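You operate a simulated robot arm through the tools that you are given. There is no shell and no other tool. Be economical: measure what you need, move in short steps, check, and stop when the job is done.

Carry out the task below with a simulated robot arm. There is one attempt and no reset: what you move stays moved.

TASK
Put one of the biscuits from the table top on the small dish. Then take the blue napkin and put it on the black pan stand.

It is judged by the outcome, as a careful person would: the job done as asked, and still so three seconds after it is handed in. It fails if anything else is knocked over, pushed out of place, dropped, spilled or broken.

THE ROBOT
A 7-joint arm with a two-finger parallel gripper, fixed in place. Base frame: the origin is at the foot of the arm, x ahead of it, y to its left, z up; the work surface is at about z = 0. Lengths are in m, angles in degrees, forces in N, time in s.
With the tool pointing down near the work surface it reaches from about 0.24 to 0.62 m from the base axis. Its first joint turns from -66.0 to 66.0 degrees. Payload 2.6 kg.
Tool frame: the origin (TCP) lies between the finger pads and is the grasp point; the fingertips stand 0.03 m ahead of it; z points along the fingers, y is the line along which they close. The gripper opens to 0.094 m. The fingers are 0.028 m wide and 0.01 m thick; the gripper's body (0.05 by 0.096 m) begins 0.055 m behind the TCP.
Orientation is told as [roll, pitch, yaw] about the base's x, y, z axes, in that order, counted from this pose: with the fingers straight down and closing along the base's y, the tool's x points along the base's -x, its y along +y and its z along -z.

THE INTERFACE
- The arm moves only by the tool nudge_tool. Its argument "commands" is text: rows parted by semicolons, each of 7 numbers parted by spaces: the opening, from 0 (shut) to 1 (fully open), then the shift along the tool's x, y, z in m, then the turn, a rotation vector about the tool's x, y, z in degrees. In form: claw dx dy dz ax ay az; .... A call has 1 to 8 rows; each row is the pose to reach, as a shift and turn from the pose commanded when the call began, along the tool's axes at that moment. A row lasts 0.2 s, in which the tool goes at most 0.05 m and 8.6 degrees; a call with a longer step from one row to the next is refused whole, and so is a gripper value outside its range. A pose out of reach is approached as far as the arm can. The call stops where the force on the tool passes 40 N (or 10 N more than at its start, if that is more) or the arm is blocked; 0.2 s more then pass. The fingers move at their own pace (about 0.072 m/s each) and stop on an object; they squeeze with about 22 N. The grip force told is the motor's: it shows also when the fingers shut on nothing. Time passes only in rows, and 0.2 s behind the last, so rows that repeat a pose let the fingers close. It gives the time, the measured TCP pose, the force on the tool (base axes), the opening and the grip force at its end, in the units of the frame above (readings bear some noise).
- Cameras (640 x 400 px; columns grow to the right, rows downward): "scene" is fixed at [0.0385, 0.4402, 0.5563]; the picture's right is [-0.71, -0.70, 0.00], its down [-0.45, 0.45, -0.77] and it looks along [0.54, -0.55, -0.64] (base axes); focal length 341 px, centre (320, 200). "wrist" rides on the gripper at [-0.037, 0, -0.058] in the tool frame; the picture's right is [0.00, -1.00, 0.00], its down [0.97, 0.00, -0.24] and it looks along [0.24, 0.00, 0.97] (tool axes); focal length 218 px, centre (320, 200).
- camera(camera): a new picture of that camera. No time passes.
- locate(camera, pixels): for up to 12 pixels [column, row] of the newest picture of that camera ("zoom" is the newest enlarged one), the place [x, y, z] in the base frame of the surface seen there, good to about 0.003 m. No time passes.
- inspect(camera, box): a new picture of the part [left, top, right, bottom] of that camera's present view, enlarged. No time passes.
- finish_job(): hands the job in; it is judged then, once.

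Work in short steps. Measure before you move; look again where a grasp or a placing could have gone wrong, and mend it. You have 80 turns and 54 pictures in all, the two below and enlarged ones among them. Open the gripper and draw the arm clear of the work before you hand the job in, unless the task says otherwise; then end with one line.

The tools are called after "Emit:" by a JSON object that holds its "fn" and its "kwargs". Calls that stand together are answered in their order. nudge_tool: Moves the arm, as the interface text tells. Its arguments: {"type":"object","properties":{"commands":{"type":"string"}},"required":["commands"]} The other tools are called the same way: camera (camera) takes a picture; locate (camera, pixels) gives the place of the surface under pixels of a picture; inspect (camera, box) takes an enlarged picture of a part of a camera's view; finish_job () hands the job in.

At the start:

```text
time_s: 0.0
eef_pos: [0.4705, 0.1219, 0.231]
tool_rot: [0.0, -0.1, 0.1]
force: [-0.9, -0.2, -0.3]
finger_gap: 0.094
grasp_force: 0.0
```

scene: 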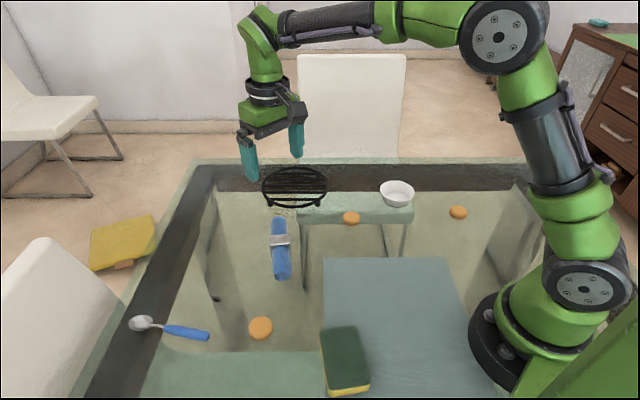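
wrist: 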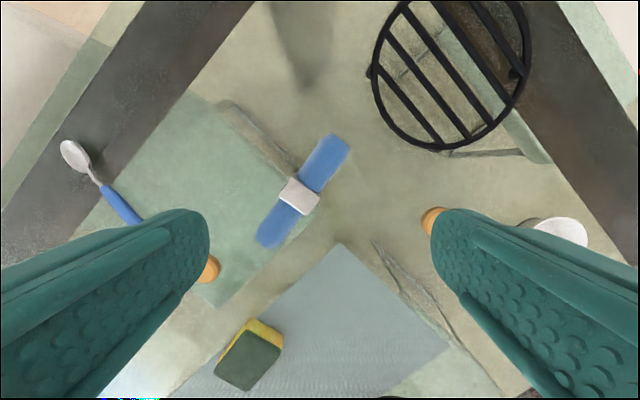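

The scene shows biscuits at (351,218), (458,212), (260,328), the dish at (397,193), the napkin at (280,248) and the stand at (295,187). I measure these.

Emit:
{"fn": "locate", "kwargs": {"camera": "scene", "pixels": [[351, 217], [458, 211], [260, 326], [397, 196], [397, 182], [382, 190], [413, 190], [280, 222], [280, 240], [282, 275], [295, 187], [340, 230]]}}

Emit:
{"fn": "inspect", "kwargs": {"camera": "scene", "box": [230, 150, 430, 290]}}

Emit:
{"fn": "locate", "kwargs": {"camera": "wrist", "pixels": [[335, 150], [300, 195], [270, 235], [320, 165], [402, 15], [440, 140], [520, 80], [372, 70], [450, 75], [485, 25]]}}

```text
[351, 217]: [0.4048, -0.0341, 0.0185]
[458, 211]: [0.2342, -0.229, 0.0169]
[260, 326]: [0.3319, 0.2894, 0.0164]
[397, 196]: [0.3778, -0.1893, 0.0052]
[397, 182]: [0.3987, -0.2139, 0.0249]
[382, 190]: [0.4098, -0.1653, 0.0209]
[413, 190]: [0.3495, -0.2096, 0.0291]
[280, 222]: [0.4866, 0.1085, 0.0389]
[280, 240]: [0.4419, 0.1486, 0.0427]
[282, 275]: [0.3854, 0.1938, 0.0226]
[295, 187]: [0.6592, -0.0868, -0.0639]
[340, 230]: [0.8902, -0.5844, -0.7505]
```

```text
2.86 times, centred on (330, 220) of scene
```

zoom: 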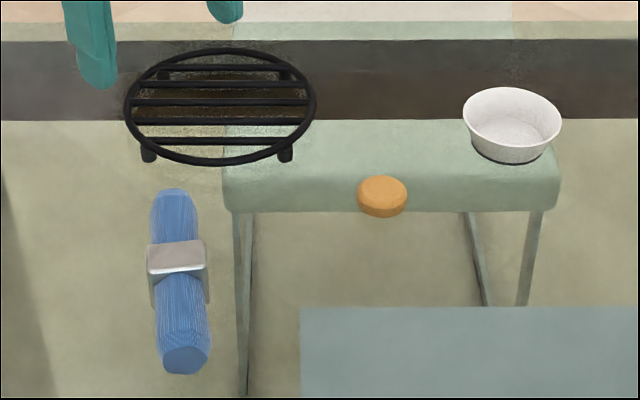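

```text
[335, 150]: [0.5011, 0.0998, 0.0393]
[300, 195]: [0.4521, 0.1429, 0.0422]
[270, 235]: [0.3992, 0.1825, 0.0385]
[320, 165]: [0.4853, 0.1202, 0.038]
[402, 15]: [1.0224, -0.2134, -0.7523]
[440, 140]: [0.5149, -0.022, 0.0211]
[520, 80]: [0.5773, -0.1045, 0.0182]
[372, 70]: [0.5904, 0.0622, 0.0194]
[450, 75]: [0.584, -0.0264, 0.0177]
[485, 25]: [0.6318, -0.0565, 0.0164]
```

I'll move above the middle biscuit, staying high at first.

Emit:
{"fn": "nudge_tool", "kwargs": {"commands": "1 0.017 -0.04 0 0 0 0; 1 0.034 -0.08 0 0 0 0; 1 0.05 -0.12 0 0 0 0; 1 0.065 -0.158 0.0 0 0 0; 1 0.065 -0.158 0.04 0 0 0; 1 0.065 -0.158 0.08 0 0 0; 1 0.065 -0.158 0.08 0 0 0"}}

Emit:
{"fn": "camera", "kwargs": {"camera": "wrist"}}

```text
time_s: 1.6
eef_pos: [0.4051, -0.0368, 0.1506]
tool_rot: [-0.1, -0.2, 0.0]
force: [0.3, 0.3, 0.2]
finger_gap: 0.0939
grasp_force: 0.1
```

```text
50 pictures are left
```

wrist: 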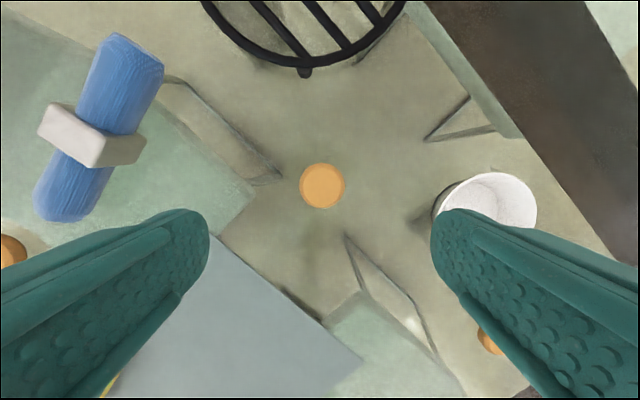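

Emit:
{"fn": "locate", "kwargs": {"camera": "wrist", "pixels": [[322, 187], [303, 187], [341, 187], [322, 168], [322, 205], [492, 175], [495, 200], [535, 205], [500, 190], [100, 110], [430, 125]]}}

```text
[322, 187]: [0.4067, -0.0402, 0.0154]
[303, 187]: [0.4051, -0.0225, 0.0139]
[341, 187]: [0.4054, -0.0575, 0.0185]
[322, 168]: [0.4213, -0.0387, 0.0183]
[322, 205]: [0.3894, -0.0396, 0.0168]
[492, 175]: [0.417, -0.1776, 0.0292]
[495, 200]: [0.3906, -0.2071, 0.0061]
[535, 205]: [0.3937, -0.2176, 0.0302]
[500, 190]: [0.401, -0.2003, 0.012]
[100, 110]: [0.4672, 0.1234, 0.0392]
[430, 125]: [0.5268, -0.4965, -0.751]
```

The biscuit is at about (0.405, -0.039), 0.038 across, top at z 0.017. I descend, leaving the tips just above the table, and close.

Emit:
{"fn": "nudge_tool", "kwargs": {"commands": "1 0 -0.0025 0.04 0 0 0; 1 0 -0.0025 0.08 0 0 0; 1 0 -0.0025 0.103 0 0 0; 1 0 -0.0025 0.113 0 0 0; 0.3 0 -0.0025 0.113 0 0 0; 0.2 0 -0.0025 0.113 0 0 0; 0.2 0 -0.0025 0.113 0 0 0; 0.2 0 -0.0025 0.113 0 0 0"}}

```text
time_s: 3.4
eef_pos: [0.405, -0.0387, 0.0377]
tool_rot: [0.0, -0.1, -0.1]
force: [0.2, -0.8, 0.4]
finger_gap: 0.039
grasp_force: 22.2
```

The gap of 0.039 with a 22 N grip shows the biscuit is held. I lift it and go above the dish at about (0.381, -0.187).

Emit:
{"fn": "nudge_tool", "kwargs": {"commands": "0.2 0 0 -0.03 0 0 0; 0.2 0 0 -0.07 0 0 0; 0.2 0.006 -0.035 -0.08 0 0 0; 0.2 0.012 -0.07 -0.08 0 0 0; 0.2 0.018 -0.11 -0.08 0 0 0; 0.2 0.024 -0.148 -0.08 0 0 0; 0.2 0.024 -0.148 -0.08 0 0 0"}}

Emit:
{"fn": "camera", "kwargs": {"camera": "wrist"}}

Emit:
{"fn": "inspect", "kwargs": {"camera": "scene", "box": [330, 110, 470, 230]}}

```text
time_s: 5.0
eef_pos: [0.3804, -0.188, 0.1179]
tool_rot: [-0.1, -0.1, 0.0]
force: [0.5, -0.4, -0.3]
finger_gap: 0.0387
grasp_force: 21.9
```

```text
49 pictures are left
```

wrist: 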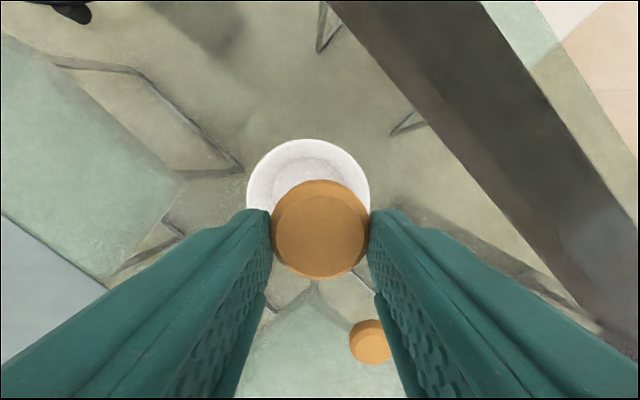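

```text
3.33 times, centred on (400, 170) of scene
```

zoom: 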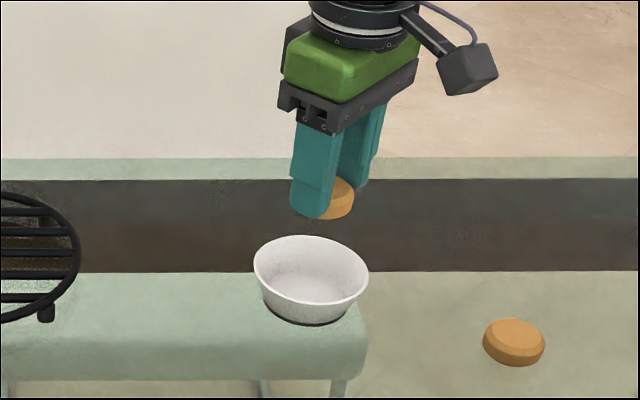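

Emit:
{"fn": "locate", "kwargs": {"camera": "wrist", "pixels": [[309, 140], [250, 185], [368, 185], [268, 152], [350, 152], [285, 180], [310, 165], [300, 175], [330, 175]]}}

Emit:
{"fn": "locate", "kwargs": {"camera": "zoom", "pixels": [[257, 270], [366, 272], [311, 238], [311, 303], [310, 280]]}}

```text
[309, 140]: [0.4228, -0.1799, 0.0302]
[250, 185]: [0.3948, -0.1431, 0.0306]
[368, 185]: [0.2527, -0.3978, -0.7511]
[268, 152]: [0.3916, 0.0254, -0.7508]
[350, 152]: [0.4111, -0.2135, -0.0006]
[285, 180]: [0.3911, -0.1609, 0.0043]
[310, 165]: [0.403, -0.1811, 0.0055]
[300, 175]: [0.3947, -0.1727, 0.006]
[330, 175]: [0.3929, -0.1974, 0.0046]
```

```text
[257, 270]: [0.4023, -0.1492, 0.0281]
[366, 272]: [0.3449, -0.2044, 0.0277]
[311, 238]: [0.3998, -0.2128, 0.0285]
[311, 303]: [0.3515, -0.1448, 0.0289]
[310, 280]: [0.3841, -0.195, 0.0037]
```

The dish centre is about (0.379, -0.180), rim radius 0.042 at z 0.029, floor at 0.005. I centre over it, lower the biscuit just inside, open a little and rise.

Emit:
{"fn": "nudge_tool", "kwargs": {"commands": "0.2 0.0015 0.008 0.0 0 0 0; 0.2 0.0015 0.008 0.035 0 0 0; 0.2 0.0015 0.008 0.06 0 0 0; 0.2 0.0015 0.008 0.068 0 0 0; 0.2 0.0015 0.008 0.068 0 0 0"}}

Emit:
{"fn": "inspect", "kwargs": {"camera": "scene", "box": [330, 110, 470, 230]}}

```text
time_s: 6.2
eef_pos: [0.3783, -0.1791, 0.0492]
tool_rot: [-0.1, -0.1, 0.0]
force: [0.5, -2.3, 9.3]
finger_gap: 0.0384
grasp_force: 22.1
```

```text
3.33 times, centred on (400, 170) of scene
```

zoom: 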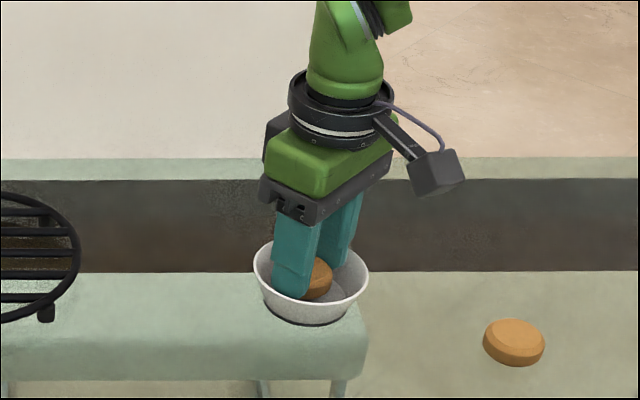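

A 9 N upward force shows light contact with the dish, so I raise 4 mm, open slightly, then withdraw.

Emit:
{"fn": "nudge_tool", "kwargs": {"commands": "0.2 0 0 -0.004 0 0 0; 0.47 0 0 -0.004 0 0 0; 0.47 0 0 -0.004 0 0 0; 0.47 0 0 -0.015 0 0 0; 0.47 0 0 -0.05 0 0 0; 0.47 0 0 -0.1 0 0 0"}}

Emit:
{"fn": "camera", "kwargs": {"camera": "scene"}}

Emit:
{"fn": "inspect", "kwargs": {"camera": "scene", "box": [330, 110, 470, 230]}}

```text
time_s: 7.6
eef_pos: [0.3785, -0.1796, 0.1508]
tool_rot: [0.0, 0.0, 0.1]
force: [-0.1, -0.6, -1.8]
finger_gap: 0.0404
grasp_force: 0.1
```

```text
46 pictures are left
```

scene: 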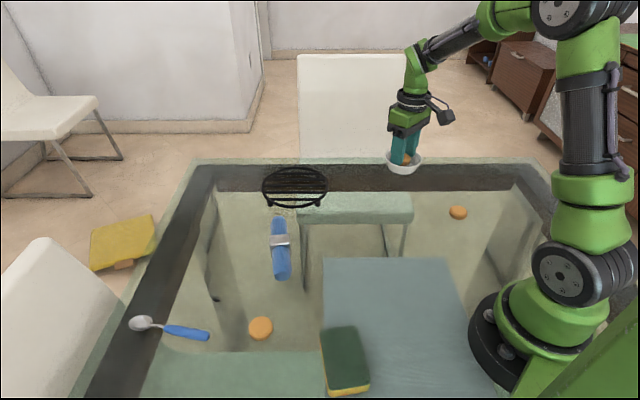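

```text
3.33 times, centred on (400, 170) of scene
```

zoom: 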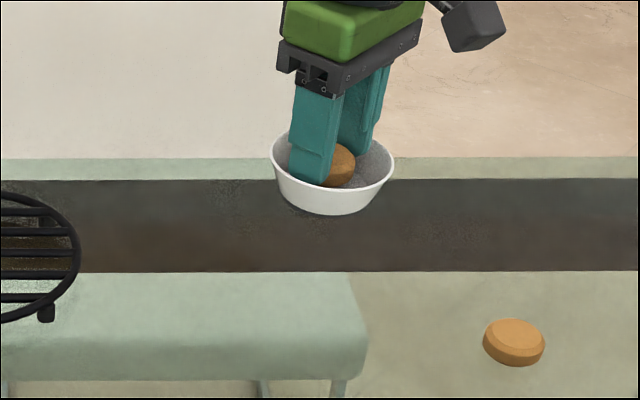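

The dish is wedged between the opened fingers and came up with them. I lower it straight back down, keeping the opening unchanged.

Emit:
{"fn": "nudge_tool", "kwargs": {"commands": "0.47 0 0 0.03 0 0 0; 0.47 0 0 0.06 0 0 0; 0.47 0 0 0.08 0 0 0; 0.47 0 0 0.088 0 0 0; 0.47 0 0 0.092 0 0 0; 0.47 0 0 0.095 0 0 0"}}

Emit:
{"fn": "inspect", "kwargs": {"camera": "scene", "box": [340, 130, 450, 220]}}

Emit:
{"fn": "camera", "kwargs": {"camera": "wrist"}}

```text
time_s: 9.0
eef_pos: [0.3793, -0.1789, 0.0544]
tool_rot: [0.0, -0.1, 0.0]
force: [-0.1, -0.7, -0.9]
finger_gap: 0.0413
grasp_force: 0.0
```

```text
4.44 times, centred on (395, 175) of scene
```

zoom: 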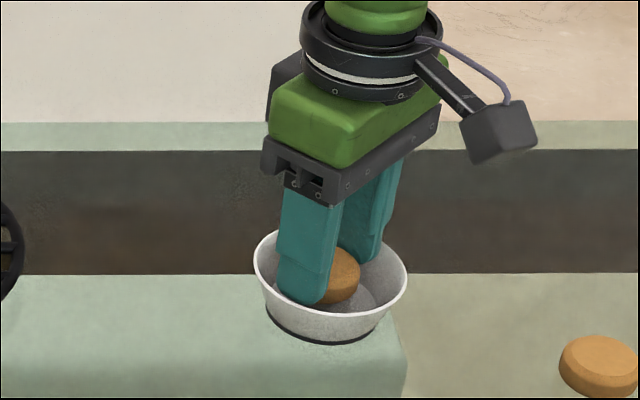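

```text
43 pictures are left
```

wrist: 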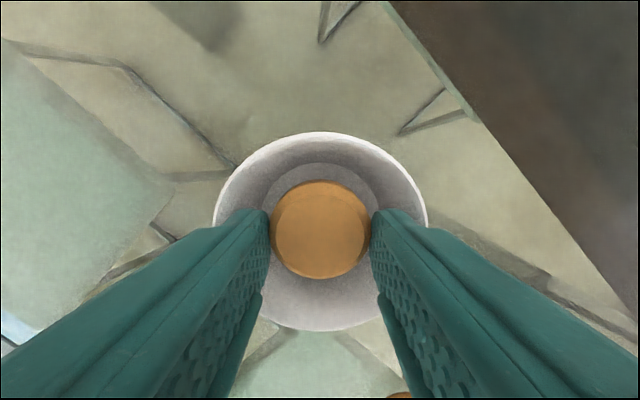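

Emit:
{"fn": "locate", "kwargs": {"camera": "wrist", "pixels": [[320, 240], [320, 210], [300, 235], [340, 235], [320, 173], [320, 300], [320, 135], [320, 330], [217, 225], [425, 225]]}}

Emit:
{"fn": "inspect", "kwargs": {"camera": "wrist", "box": [200, 120, 440, 340]}}

```text
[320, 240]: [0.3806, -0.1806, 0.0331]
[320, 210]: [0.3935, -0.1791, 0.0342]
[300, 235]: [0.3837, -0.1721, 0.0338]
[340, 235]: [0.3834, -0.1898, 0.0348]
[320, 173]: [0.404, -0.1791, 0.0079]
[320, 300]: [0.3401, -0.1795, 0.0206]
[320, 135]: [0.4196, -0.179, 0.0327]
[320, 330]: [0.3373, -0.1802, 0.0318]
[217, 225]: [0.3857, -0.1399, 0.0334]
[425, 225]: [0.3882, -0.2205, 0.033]
```

```text
1.82 times, centred on (320, 230) of wrist
```

zoom: 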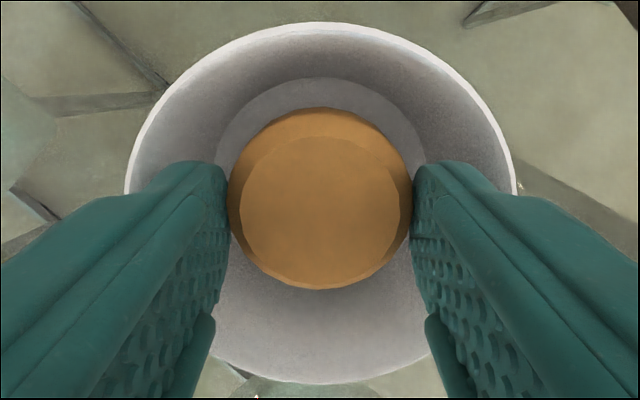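

The biscuit is still caught between the tips (top z 0.034) and the dish rim is 2–3 mm high. I lower until the dish rests, re-close on the biscuit to free the dish, and rise a little.

Emit:
{"fn": "nudge_tool", "kwargs": {"commands": "0.47 0 0 0.0025 0 0 0; 0.3 0 0 0.0025 0 0 0; 0.2 0 0 0.0025 0 0 0; 0.2 0 0 0.0025 0 0 0; 0.2 0 0 -0.002 0 0 0; 0.2 0 0 -0.006 0 0 0; 0.2 0 0 -0.006 0 0 0"}}

Emit:
{"fn": "inspect", "kwargs": {"camera": "scene", "box": [340, 130, 450, 220]}}

Emit:
{"fn": "camera", "kwargs": {"camera": "wrist"}}

```text
time_s: 10.6
eef_pos: [0.3793, -0.1797, 0.0605]
tool_rot: [0.0, -0.1, -0.1]
force: [0.3, -0.6, -0.3]
finger_gap: 0.0387
grasp_force: 21.8
```

```text
4.44 times, centred on (395, 175) of scene
```

zoom: 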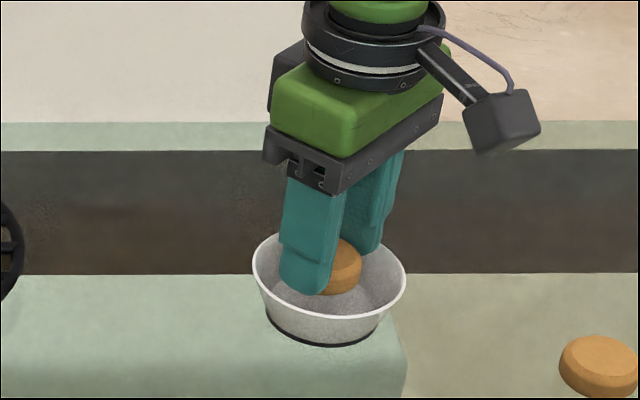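

```text
40 pictures are left
```

wrist: 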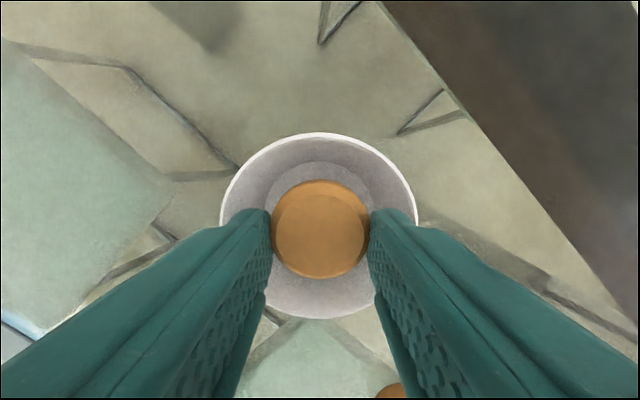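

The dish is back on the table and free, with the biscuit held above it. I lower 2 mm, open slightly where the bowl is wider, and check before lifting.

Emit:
{"fn": "nudge_tool", "kwargs": {"commands": "0.2 0 0 0.002 0 0 0; 0.48 0 0 0.002 0 0 0; 0.48 0 0 0.002 0 0 0"}}

Emit:
{"fn": "camera", "kwargs": {"camera": "wrist"}}

```text
time_s: 11.4
eef_pos: [0.3799, -0.18, 0.0588]
tool_rot: [-0.1, -0.1, 0.0]
force: [-0.3, 0.6, 0.5]
finger_gap: 0.0442
grasp_force: 0.0
```

```text
39 pictures are left
```

wrist: 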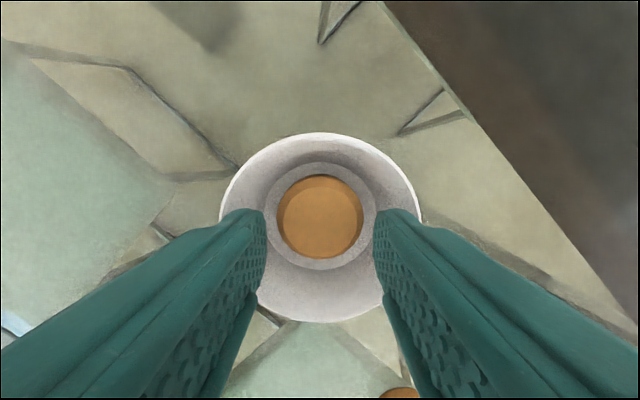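

The biscuit lies flat on the dish floor and the fingers are free of the walls, so I rise slowly.

Emit:
{"fn": "nudge_tool", "kwargs": {"commands": "0.48 0 0 -0.01 0 0 0; 0.48 0 0 -0.03 0 0 0; 0.48 0 0 -0.07 0 0 0; 0.48 0 0 -0.11 0 0 0; 0.48 0 0 -0.14 0 0 0"}}

Emit:
{"fn": "inspect", "kwargs": {"camera": "scene", "box": [330, 110, 470, 230]}}

```text
time_s: 12.6
eef_pos: [0.3794, -0.1779, 0.199]
tool_rot: [-0.1, 0.0, 0.0]
force: [0.9, 0.1, 0.5]
finger_gap: 0.0451
grasp_force: 0.0
```

```text
3.33 times, centred on (400, 170) of scene
```

zoom: 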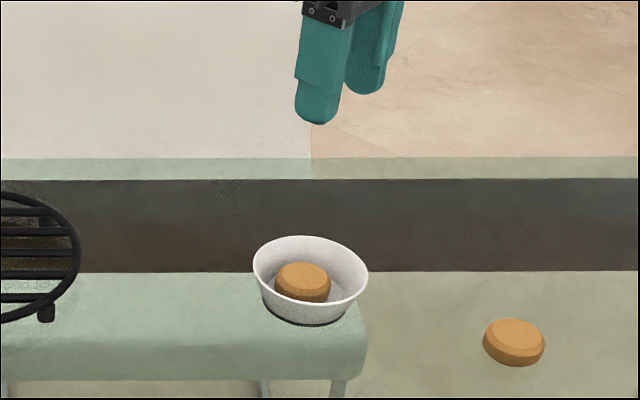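

The biscuit is in the dish. Next I move above the napkin (centre about (0.452, 0.143)) while turning 41° so the fingers close across it.

Emit:
{"fn": "nudge_tool", "kwargs": {"commands": "0.6 -0.010 0.045 0 0 0 6; 0.8 -0.020 0.090 0 0 0 12; 1 -0.030 0.135 0 0 0 18; 1 -0.042 0.182 0 0 0 24; 1 -0.052 0.228 0 0 0 30; 1 -0.062 0.274 0 0 0 36; 1 -0.073 0.321 0 0 0 41.3; 1 -0.073 0.321 0 0 0 41.3"}}

Emit:
{"fn": "camera", "kwargs": {"camera": "wrist"}}

```text
time_s: 14.4
eef_pos: [0.4528, 0.1404, 0.1977]
tool_rot: [0.0, -0.1, -41.3]
force: [0.3, -0.2, 0.7]
finger_gap: 0.0937
grasp_force: 0.0
```

```text
37 pictures are left
```

wrist: 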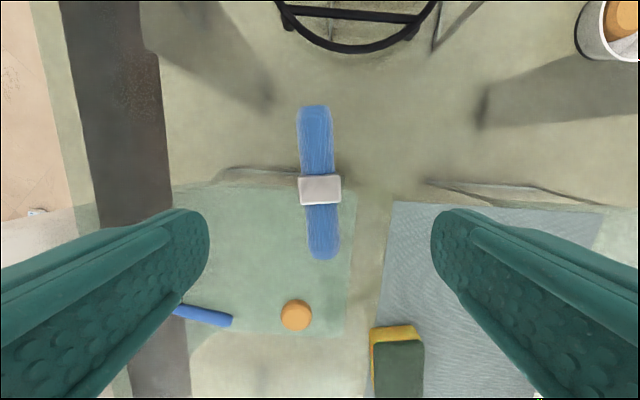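

Emit:
{"fn": "locate", "kwargs": {"camera": "wrist", "pixels": [[315, 115], [317, 160], [303, 140], [329, 140], [320, 189], [302, 192], [339, 190], [322, 220], [323, 250], [309, 235], [337, 235]]}}

Emit:
{"fn": "inspect", "kwargs": {"camera": "wrist", "box": [260, 90, 380, 270]}}

```text
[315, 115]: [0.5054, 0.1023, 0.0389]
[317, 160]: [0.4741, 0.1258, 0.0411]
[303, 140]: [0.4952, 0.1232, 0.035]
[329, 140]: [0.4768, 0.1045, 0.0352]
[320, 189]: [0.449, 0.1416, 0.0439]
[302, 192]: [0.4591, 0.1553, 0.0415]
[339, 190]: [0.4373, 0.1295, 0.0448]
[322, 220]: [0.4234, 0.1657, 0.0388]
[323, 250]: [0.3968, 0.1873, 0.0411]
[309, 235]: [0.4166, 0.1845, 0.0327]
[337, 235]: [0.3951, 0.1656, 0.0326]
```

```text
2.22 times, centred on (320, 180) of wrist
```

zoom: 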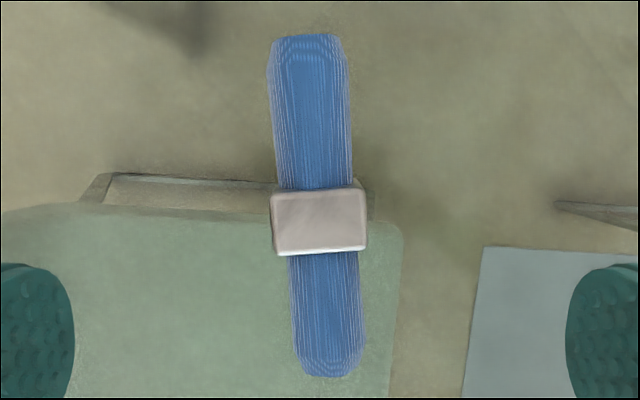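

The napkin's axis runs (0.505, 0.102)→(0.397, 0.187) with the ring in the middle at (0.450, 0.144), about 0.036 wide and top z 0.044. I correct the yaw by 3° and descend to grip at the ring.

Emit:
{"fn": "nudge_tool", "kwargs": {"commands": "1 0.0045 0.001 0.045 0 0 -3.2; 1 0.0045 0.001 0.09 0 0 -3.2; 1 0.0045 0.001 0.125 0 0 -3.2; 1 0.0045 0.001 0.15 0 0 -3.2; 1 0.0045 0.001 0.162 0 0 -3.2; 1 0.0045 0.001 0.162 0 0 -3.2"}}

Emit:
{"fn": "camera", "kwargs": {"camera": "wrist"}}

```text
time_s: 15.8
eef_pos: [0.45, 0.145, 0.038]
tool_rot: [0.0, -0.1, -38.1]
force: [-0.2, 0.2, 0.1]
finger_gap: 0.0942
grasp_force: 0.1
```

```text
35 pictures are left
```

wrist: 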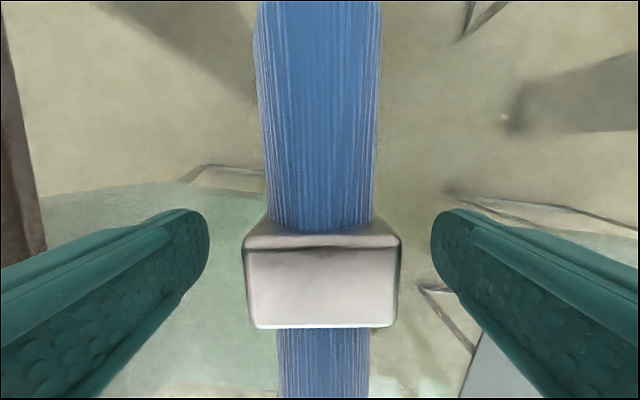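

The ring is centred and square between the fingers, about 3 mm behind; I shift that much and close.

Emit:
{"fn": "nudge_tool", "kwargs": {"commands": "1 0.003 0 0 0 0 0; 0.6 0.003 0 0 0 0 0; 0.3 0.003 0 0 0 0 0; 0.2 0.003 0 0 0 0 0; 0.2 0.003 0 0 0 0 0; 0.2 0.003 0 0 0 0 0"}}

```text
time_s: 17.2
eef_pos: [0.4479, 0.1475, 0.037]
tool_rot: [0.0, -0.1, -38.0]
force: [0.1, -0.1, 0.4]
finger_gap: 0.0481
grasp_force: 21.6
```

Held at a gap of 0.048. I lift straight up to 0.14 and check.

Emit:
{"fn": "nudge_tool", "kwargs": {"commands": "0.2 0 0 -0.01 0 0 0; 0.2 0 0 -0.04 0 0 0; 0.2 0 0 -0.08 0 0 0; 0.2 0 0 -0.11 0 0 0; 0.2 0 0 -0.11 0 0 0"}}

Emit:
{"fn": "camera", "kwargs": {"camera": "scene"}}

Emit:
{"fn": "camera", "kwargs": {"camera": "wrist"}}

```text
time_s: 18.4
eef_pos: [0.4464, 0.1465, 0.147]
tool_rot: [0.1, -0.2, -38.1]
force: [0.0, -1.1, -0.7]
finger_gap: 0.0479
grasp_force: 22.2
```

```text
34 pictures are left
```

scene: 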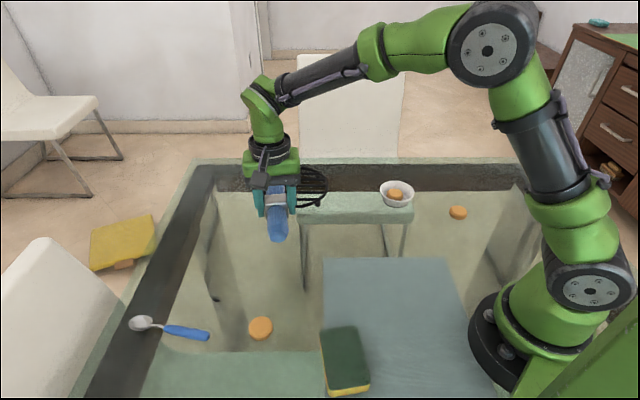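

```text
33 pictures are left
```

wrist: 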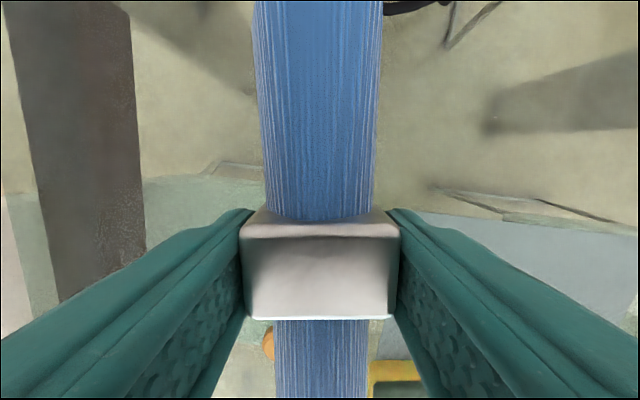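

The napkin is held level. I refine the stand position from what is visible in the scene.

Emit:
{"fn": "inspect", "kwargs": {"camera": "scene", "box": [250, 150, 350, 220]}}

```text
5.71 times, centred on (300, 185) of scene
```

zoom: 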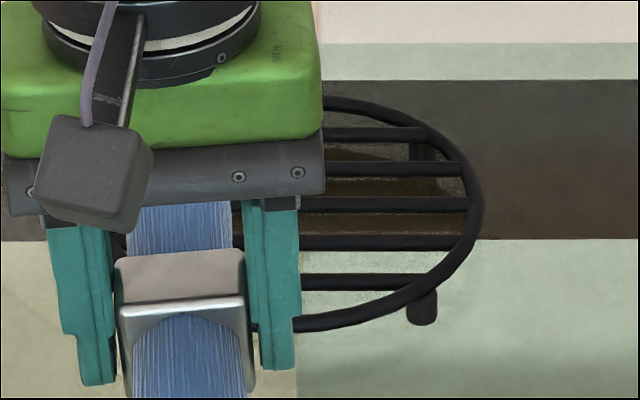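

Emit:
{"fn": "locate", "kwargs": {"camera": "zoom", "pixels": [[476, 205], [440, 280], [380, 312], [330, 325], [420, 120], [340, 105], [400, 168], [400, 242], [340, 281], [462, 160]]}}

```text
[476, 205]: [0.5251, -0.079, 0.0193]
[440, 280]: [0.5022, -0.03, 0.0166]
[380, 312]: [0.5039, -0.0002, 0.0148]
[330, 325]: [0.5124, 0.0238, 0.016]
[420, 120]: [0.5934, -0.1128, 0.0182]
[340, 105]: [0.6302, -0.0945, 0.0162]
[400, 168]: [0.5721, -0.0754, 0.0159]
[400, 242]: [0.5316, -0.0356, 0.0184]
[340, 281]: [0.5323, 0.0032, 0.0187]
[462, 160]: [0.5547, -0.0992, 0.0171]
```

The stand's centre is about (0.584, -0.024), radius 0.083, top at z 0.018; the bars run across the napkin's present direction, which is good. I carry it over at height.

Emit:
{"fn": "nudge_tool", "kwargs": {"commands": "0.2 -0.035 -0.0084 0 0 0 0; 0.2 -0.075 -0.018 0 0 0 0; 0.2 -0.115 -0.0276 0 0 0 0; 0.2 -0.155 -0.0372 0 0 0 0; 0.2 -0.19 -0.0456 0 0 0 0; 0.2 -0.209 -0.0502 0 0 0 0; 0.2 -0.209 -0.0502 0 0 0 0"}}

Emit:
{"fn": "inspect", "kwargs": {"camera": "scene", "box": [220, 90, 380, 220]}}

Emit:
{"fn": "camera", "kwargs": {"camera": "wrist"}}

```text
time_s: 20.0
eef_pos: [0.5808, -0.0208, 0.1462]
tool_rot: [-0.1, -0.1, -38.0]
force: [0.2, -0.3, -0.1]
finger_gap: 0.0477
grasp_force: 21.8
```

```text
3.08 times, centred on (300, 155) of scene
```

zoom: 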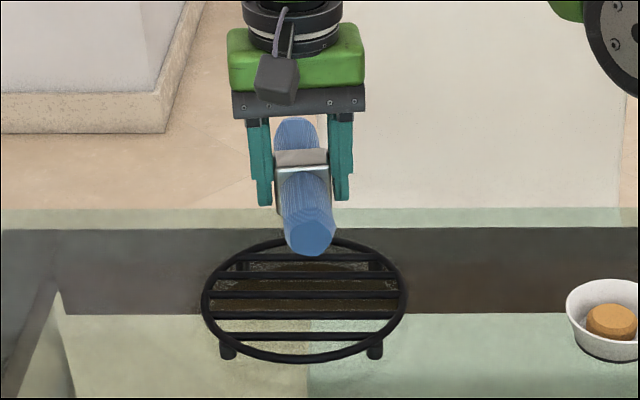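

```text
30 pictures are left
```

wrist: 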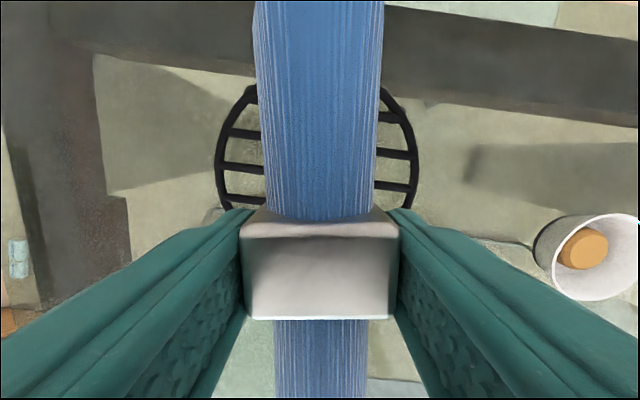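

Laterally the napkin is centred over the stand. I check the rim's position along the napkin axis from both views before lowering.

Emit:
{"fn": "locate", "kwargs": {"camera": "zoom", "pixels": [[205, 303], [404, 300], [304, 358], [370, 253], [240, 252], [300, 295], [300, 315], [300, 336], [304, 215]]}}

Emit:
{"fn": "locate", "kwargs": {"camera": "wrist", "pixels": [[219, 165], [415, 165], [250, 90], [385, 93]]}}

```text
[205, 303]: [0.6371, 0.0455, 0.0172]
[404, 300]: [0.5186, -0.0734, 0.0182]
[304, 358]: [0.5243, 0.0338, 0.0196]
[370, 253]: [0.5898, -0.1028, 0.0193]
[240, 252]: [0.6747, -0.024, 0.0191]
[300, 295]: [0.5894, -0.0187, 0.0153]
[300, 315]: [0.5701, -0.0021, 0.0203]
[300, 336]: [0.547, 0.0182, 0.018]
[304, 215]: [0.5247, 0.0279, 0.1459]
```

```text
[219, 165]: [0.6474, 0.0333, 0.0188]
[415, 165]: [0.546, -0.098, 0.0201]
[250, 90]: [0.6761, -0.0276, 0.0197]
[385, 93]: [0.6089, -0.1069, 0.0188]
```

The stand's centre is (0.590, -0.023), so I shift 5 mm forward and lower to just above bar contact.

Emit:
{"fn": "nudge_tool", "kwargs": {"commands": "0.2 -0.0046 0.002 0.03 0 0 0; 0.2 -0.0046 0.002 0.06 0 0 0; 0.2 -0.0046 0.002 0.077 0 0 0; 0.2 -0.0046 0.002 0.083 0 0 0; 0.2 -0.0046 0.002 0.086 0 0 0; 0.2 -0.0046 0.002 0.086 0 0 0"}}

Emit:
{"fn": "inspect", "kwargs": {"camera": "scene", "box": [220, 110, 380, 220]}}

```text
time_s: 21.4
eef_pos: [0.5854, -0.0217, 0.0593]
tool_rot: [0.1, -0.1, -38.0]
force: [0.8, 0.2, -1.2]
finger_gap: 0.0478
grasp_force: 21.4
```

```text
3.64 times, centred on (300, 165) of scene
```

zoom: 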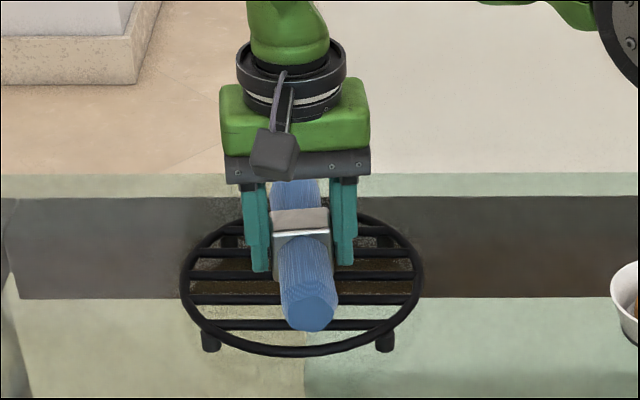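

No contact yet, and the alignment looks good. I lower in 1 mm steps to touch.

Emit:
{"fn": "nudge_tool", "kwargs": {"commands": "0.2 0 0 0.001 0 0 0; 0.2 0 0 0.002 0 0 0; 0.2 0 0 0.003 0 0 0"}}

```text
time_s: 22.2
eef_pos: [0.5857, -0.0215, 0.0584]
tool_rot: [0.0, -0.1, -38.0]
force: [-0.1, 0.3, -0.5]
finger_gap: 0.0479
grasp_force: 22.2
```

Emit:
{"fn": "nudge_tool", "kwargs": {"commands": "0.2 0 0 0.001 0 0 0; 0.2 0 0 0.002 0 0 0; 0.2 0 0 0.002 0 0 0"}}

```text
time_s: 23.0
eef_pos: [0.5857, -0.0224, 0.057]
tool_rot: [0.0, -0.2, -38.2]
force: [-1.3, -0.8, 7.9]
finger_gap: 0.0481
grasp_force: 21.5
```

A force of 8 N shows the napkin rests on the bars. I open gently, let it settle, and rise.

Emit:
{"fn": "nudge_tool", "kwargs": {"commands": "0.55 0 0 -0.0005 0 0 0; 0.7 0 0 -0.0005 0 0 0; 0.9 0 0 -0.0005 0 0 0; 1 0 0 -0.0005 0 0 0; 1 0 0 -0.03 0 0 0; 1 0 0 -0.07 0 0 0; 1 0 0 -0.11 0 0 0"}}

Emit:
{"fn": "inspect", "kwargs": {"camera": "scene", "box": [220, 110, 380, 220]}}

```text
time_s: 24.6
eef_pos: [0.5852, -0.0257, 0.1651]
tool_rot: [-0.1, 0.0, -38.0]
force: [-0.5, 0.0, 0.3]
finger_gap: 0.0941
grasp_force: 0.0
```

```text
3.64 times, centred on (300, 165) of scene
```

zoom: 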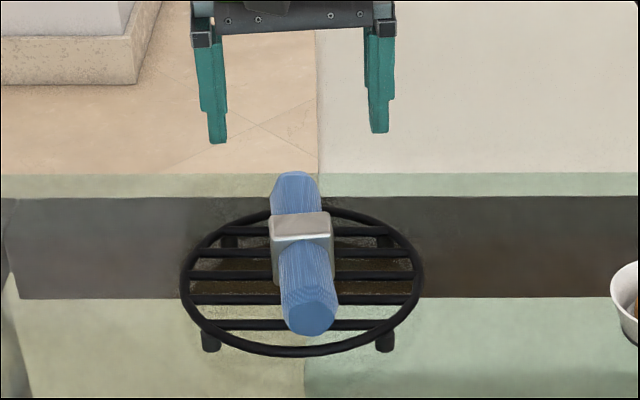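

The napkin rests on the stand. I draw the arm back and clear, then check everything once more.

Emit:
{"fn": "nudge_tool", "kwargs": {"commands": "1 0.03 0 -0.03 0 0 0; 1 0.06 0 -0.06 0 0 0; 1 0.1 0 -0.08 0 0 0; 1 0.14 0 -0.08 0 0 0; 1 0.14 0 -0.08 0 0 0"}}

Emit:
{"fn": "camera", "kwargs": {"camera": "scene"}}

Emit:
{"fn": "camera", "kwargs": {"camera": "wrist"}}

```text
time_s: 25.8
eef_pos: [0.4739, 0.0641, 0.2456]
tool_rot: [0.1, 0.0, -38.1]
force: [-0.2, 0.6, 0.0]
finger_gap: 0.0941
grasp_force: 0.2
```

```text
27 pictures are left
```

scene: 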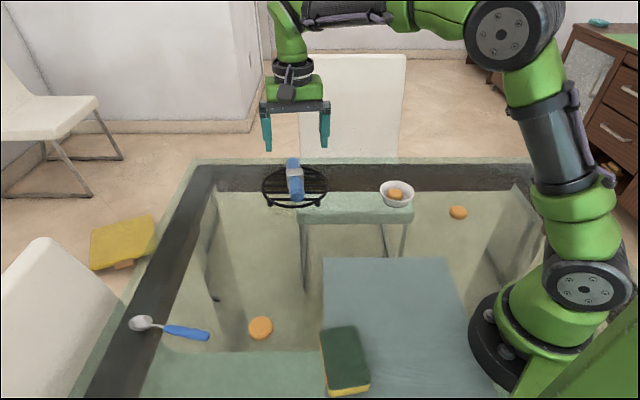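

```text
26 pictures are left
```

wrist: 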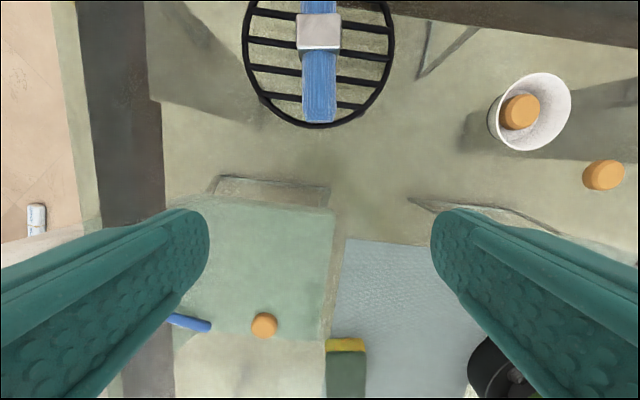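

Everything is in place and the arm is clear, so I hand in.

Emit:
{"fn": "finish_job", "kwargs": {}}

```text
The job is handed in.
```

One biscuit is on the small dish and the blue napkin lies on the black pan stand. The dish was lifted about 10 cm when it caught on the fingers, then set back in place. Nothing else was disturbed.
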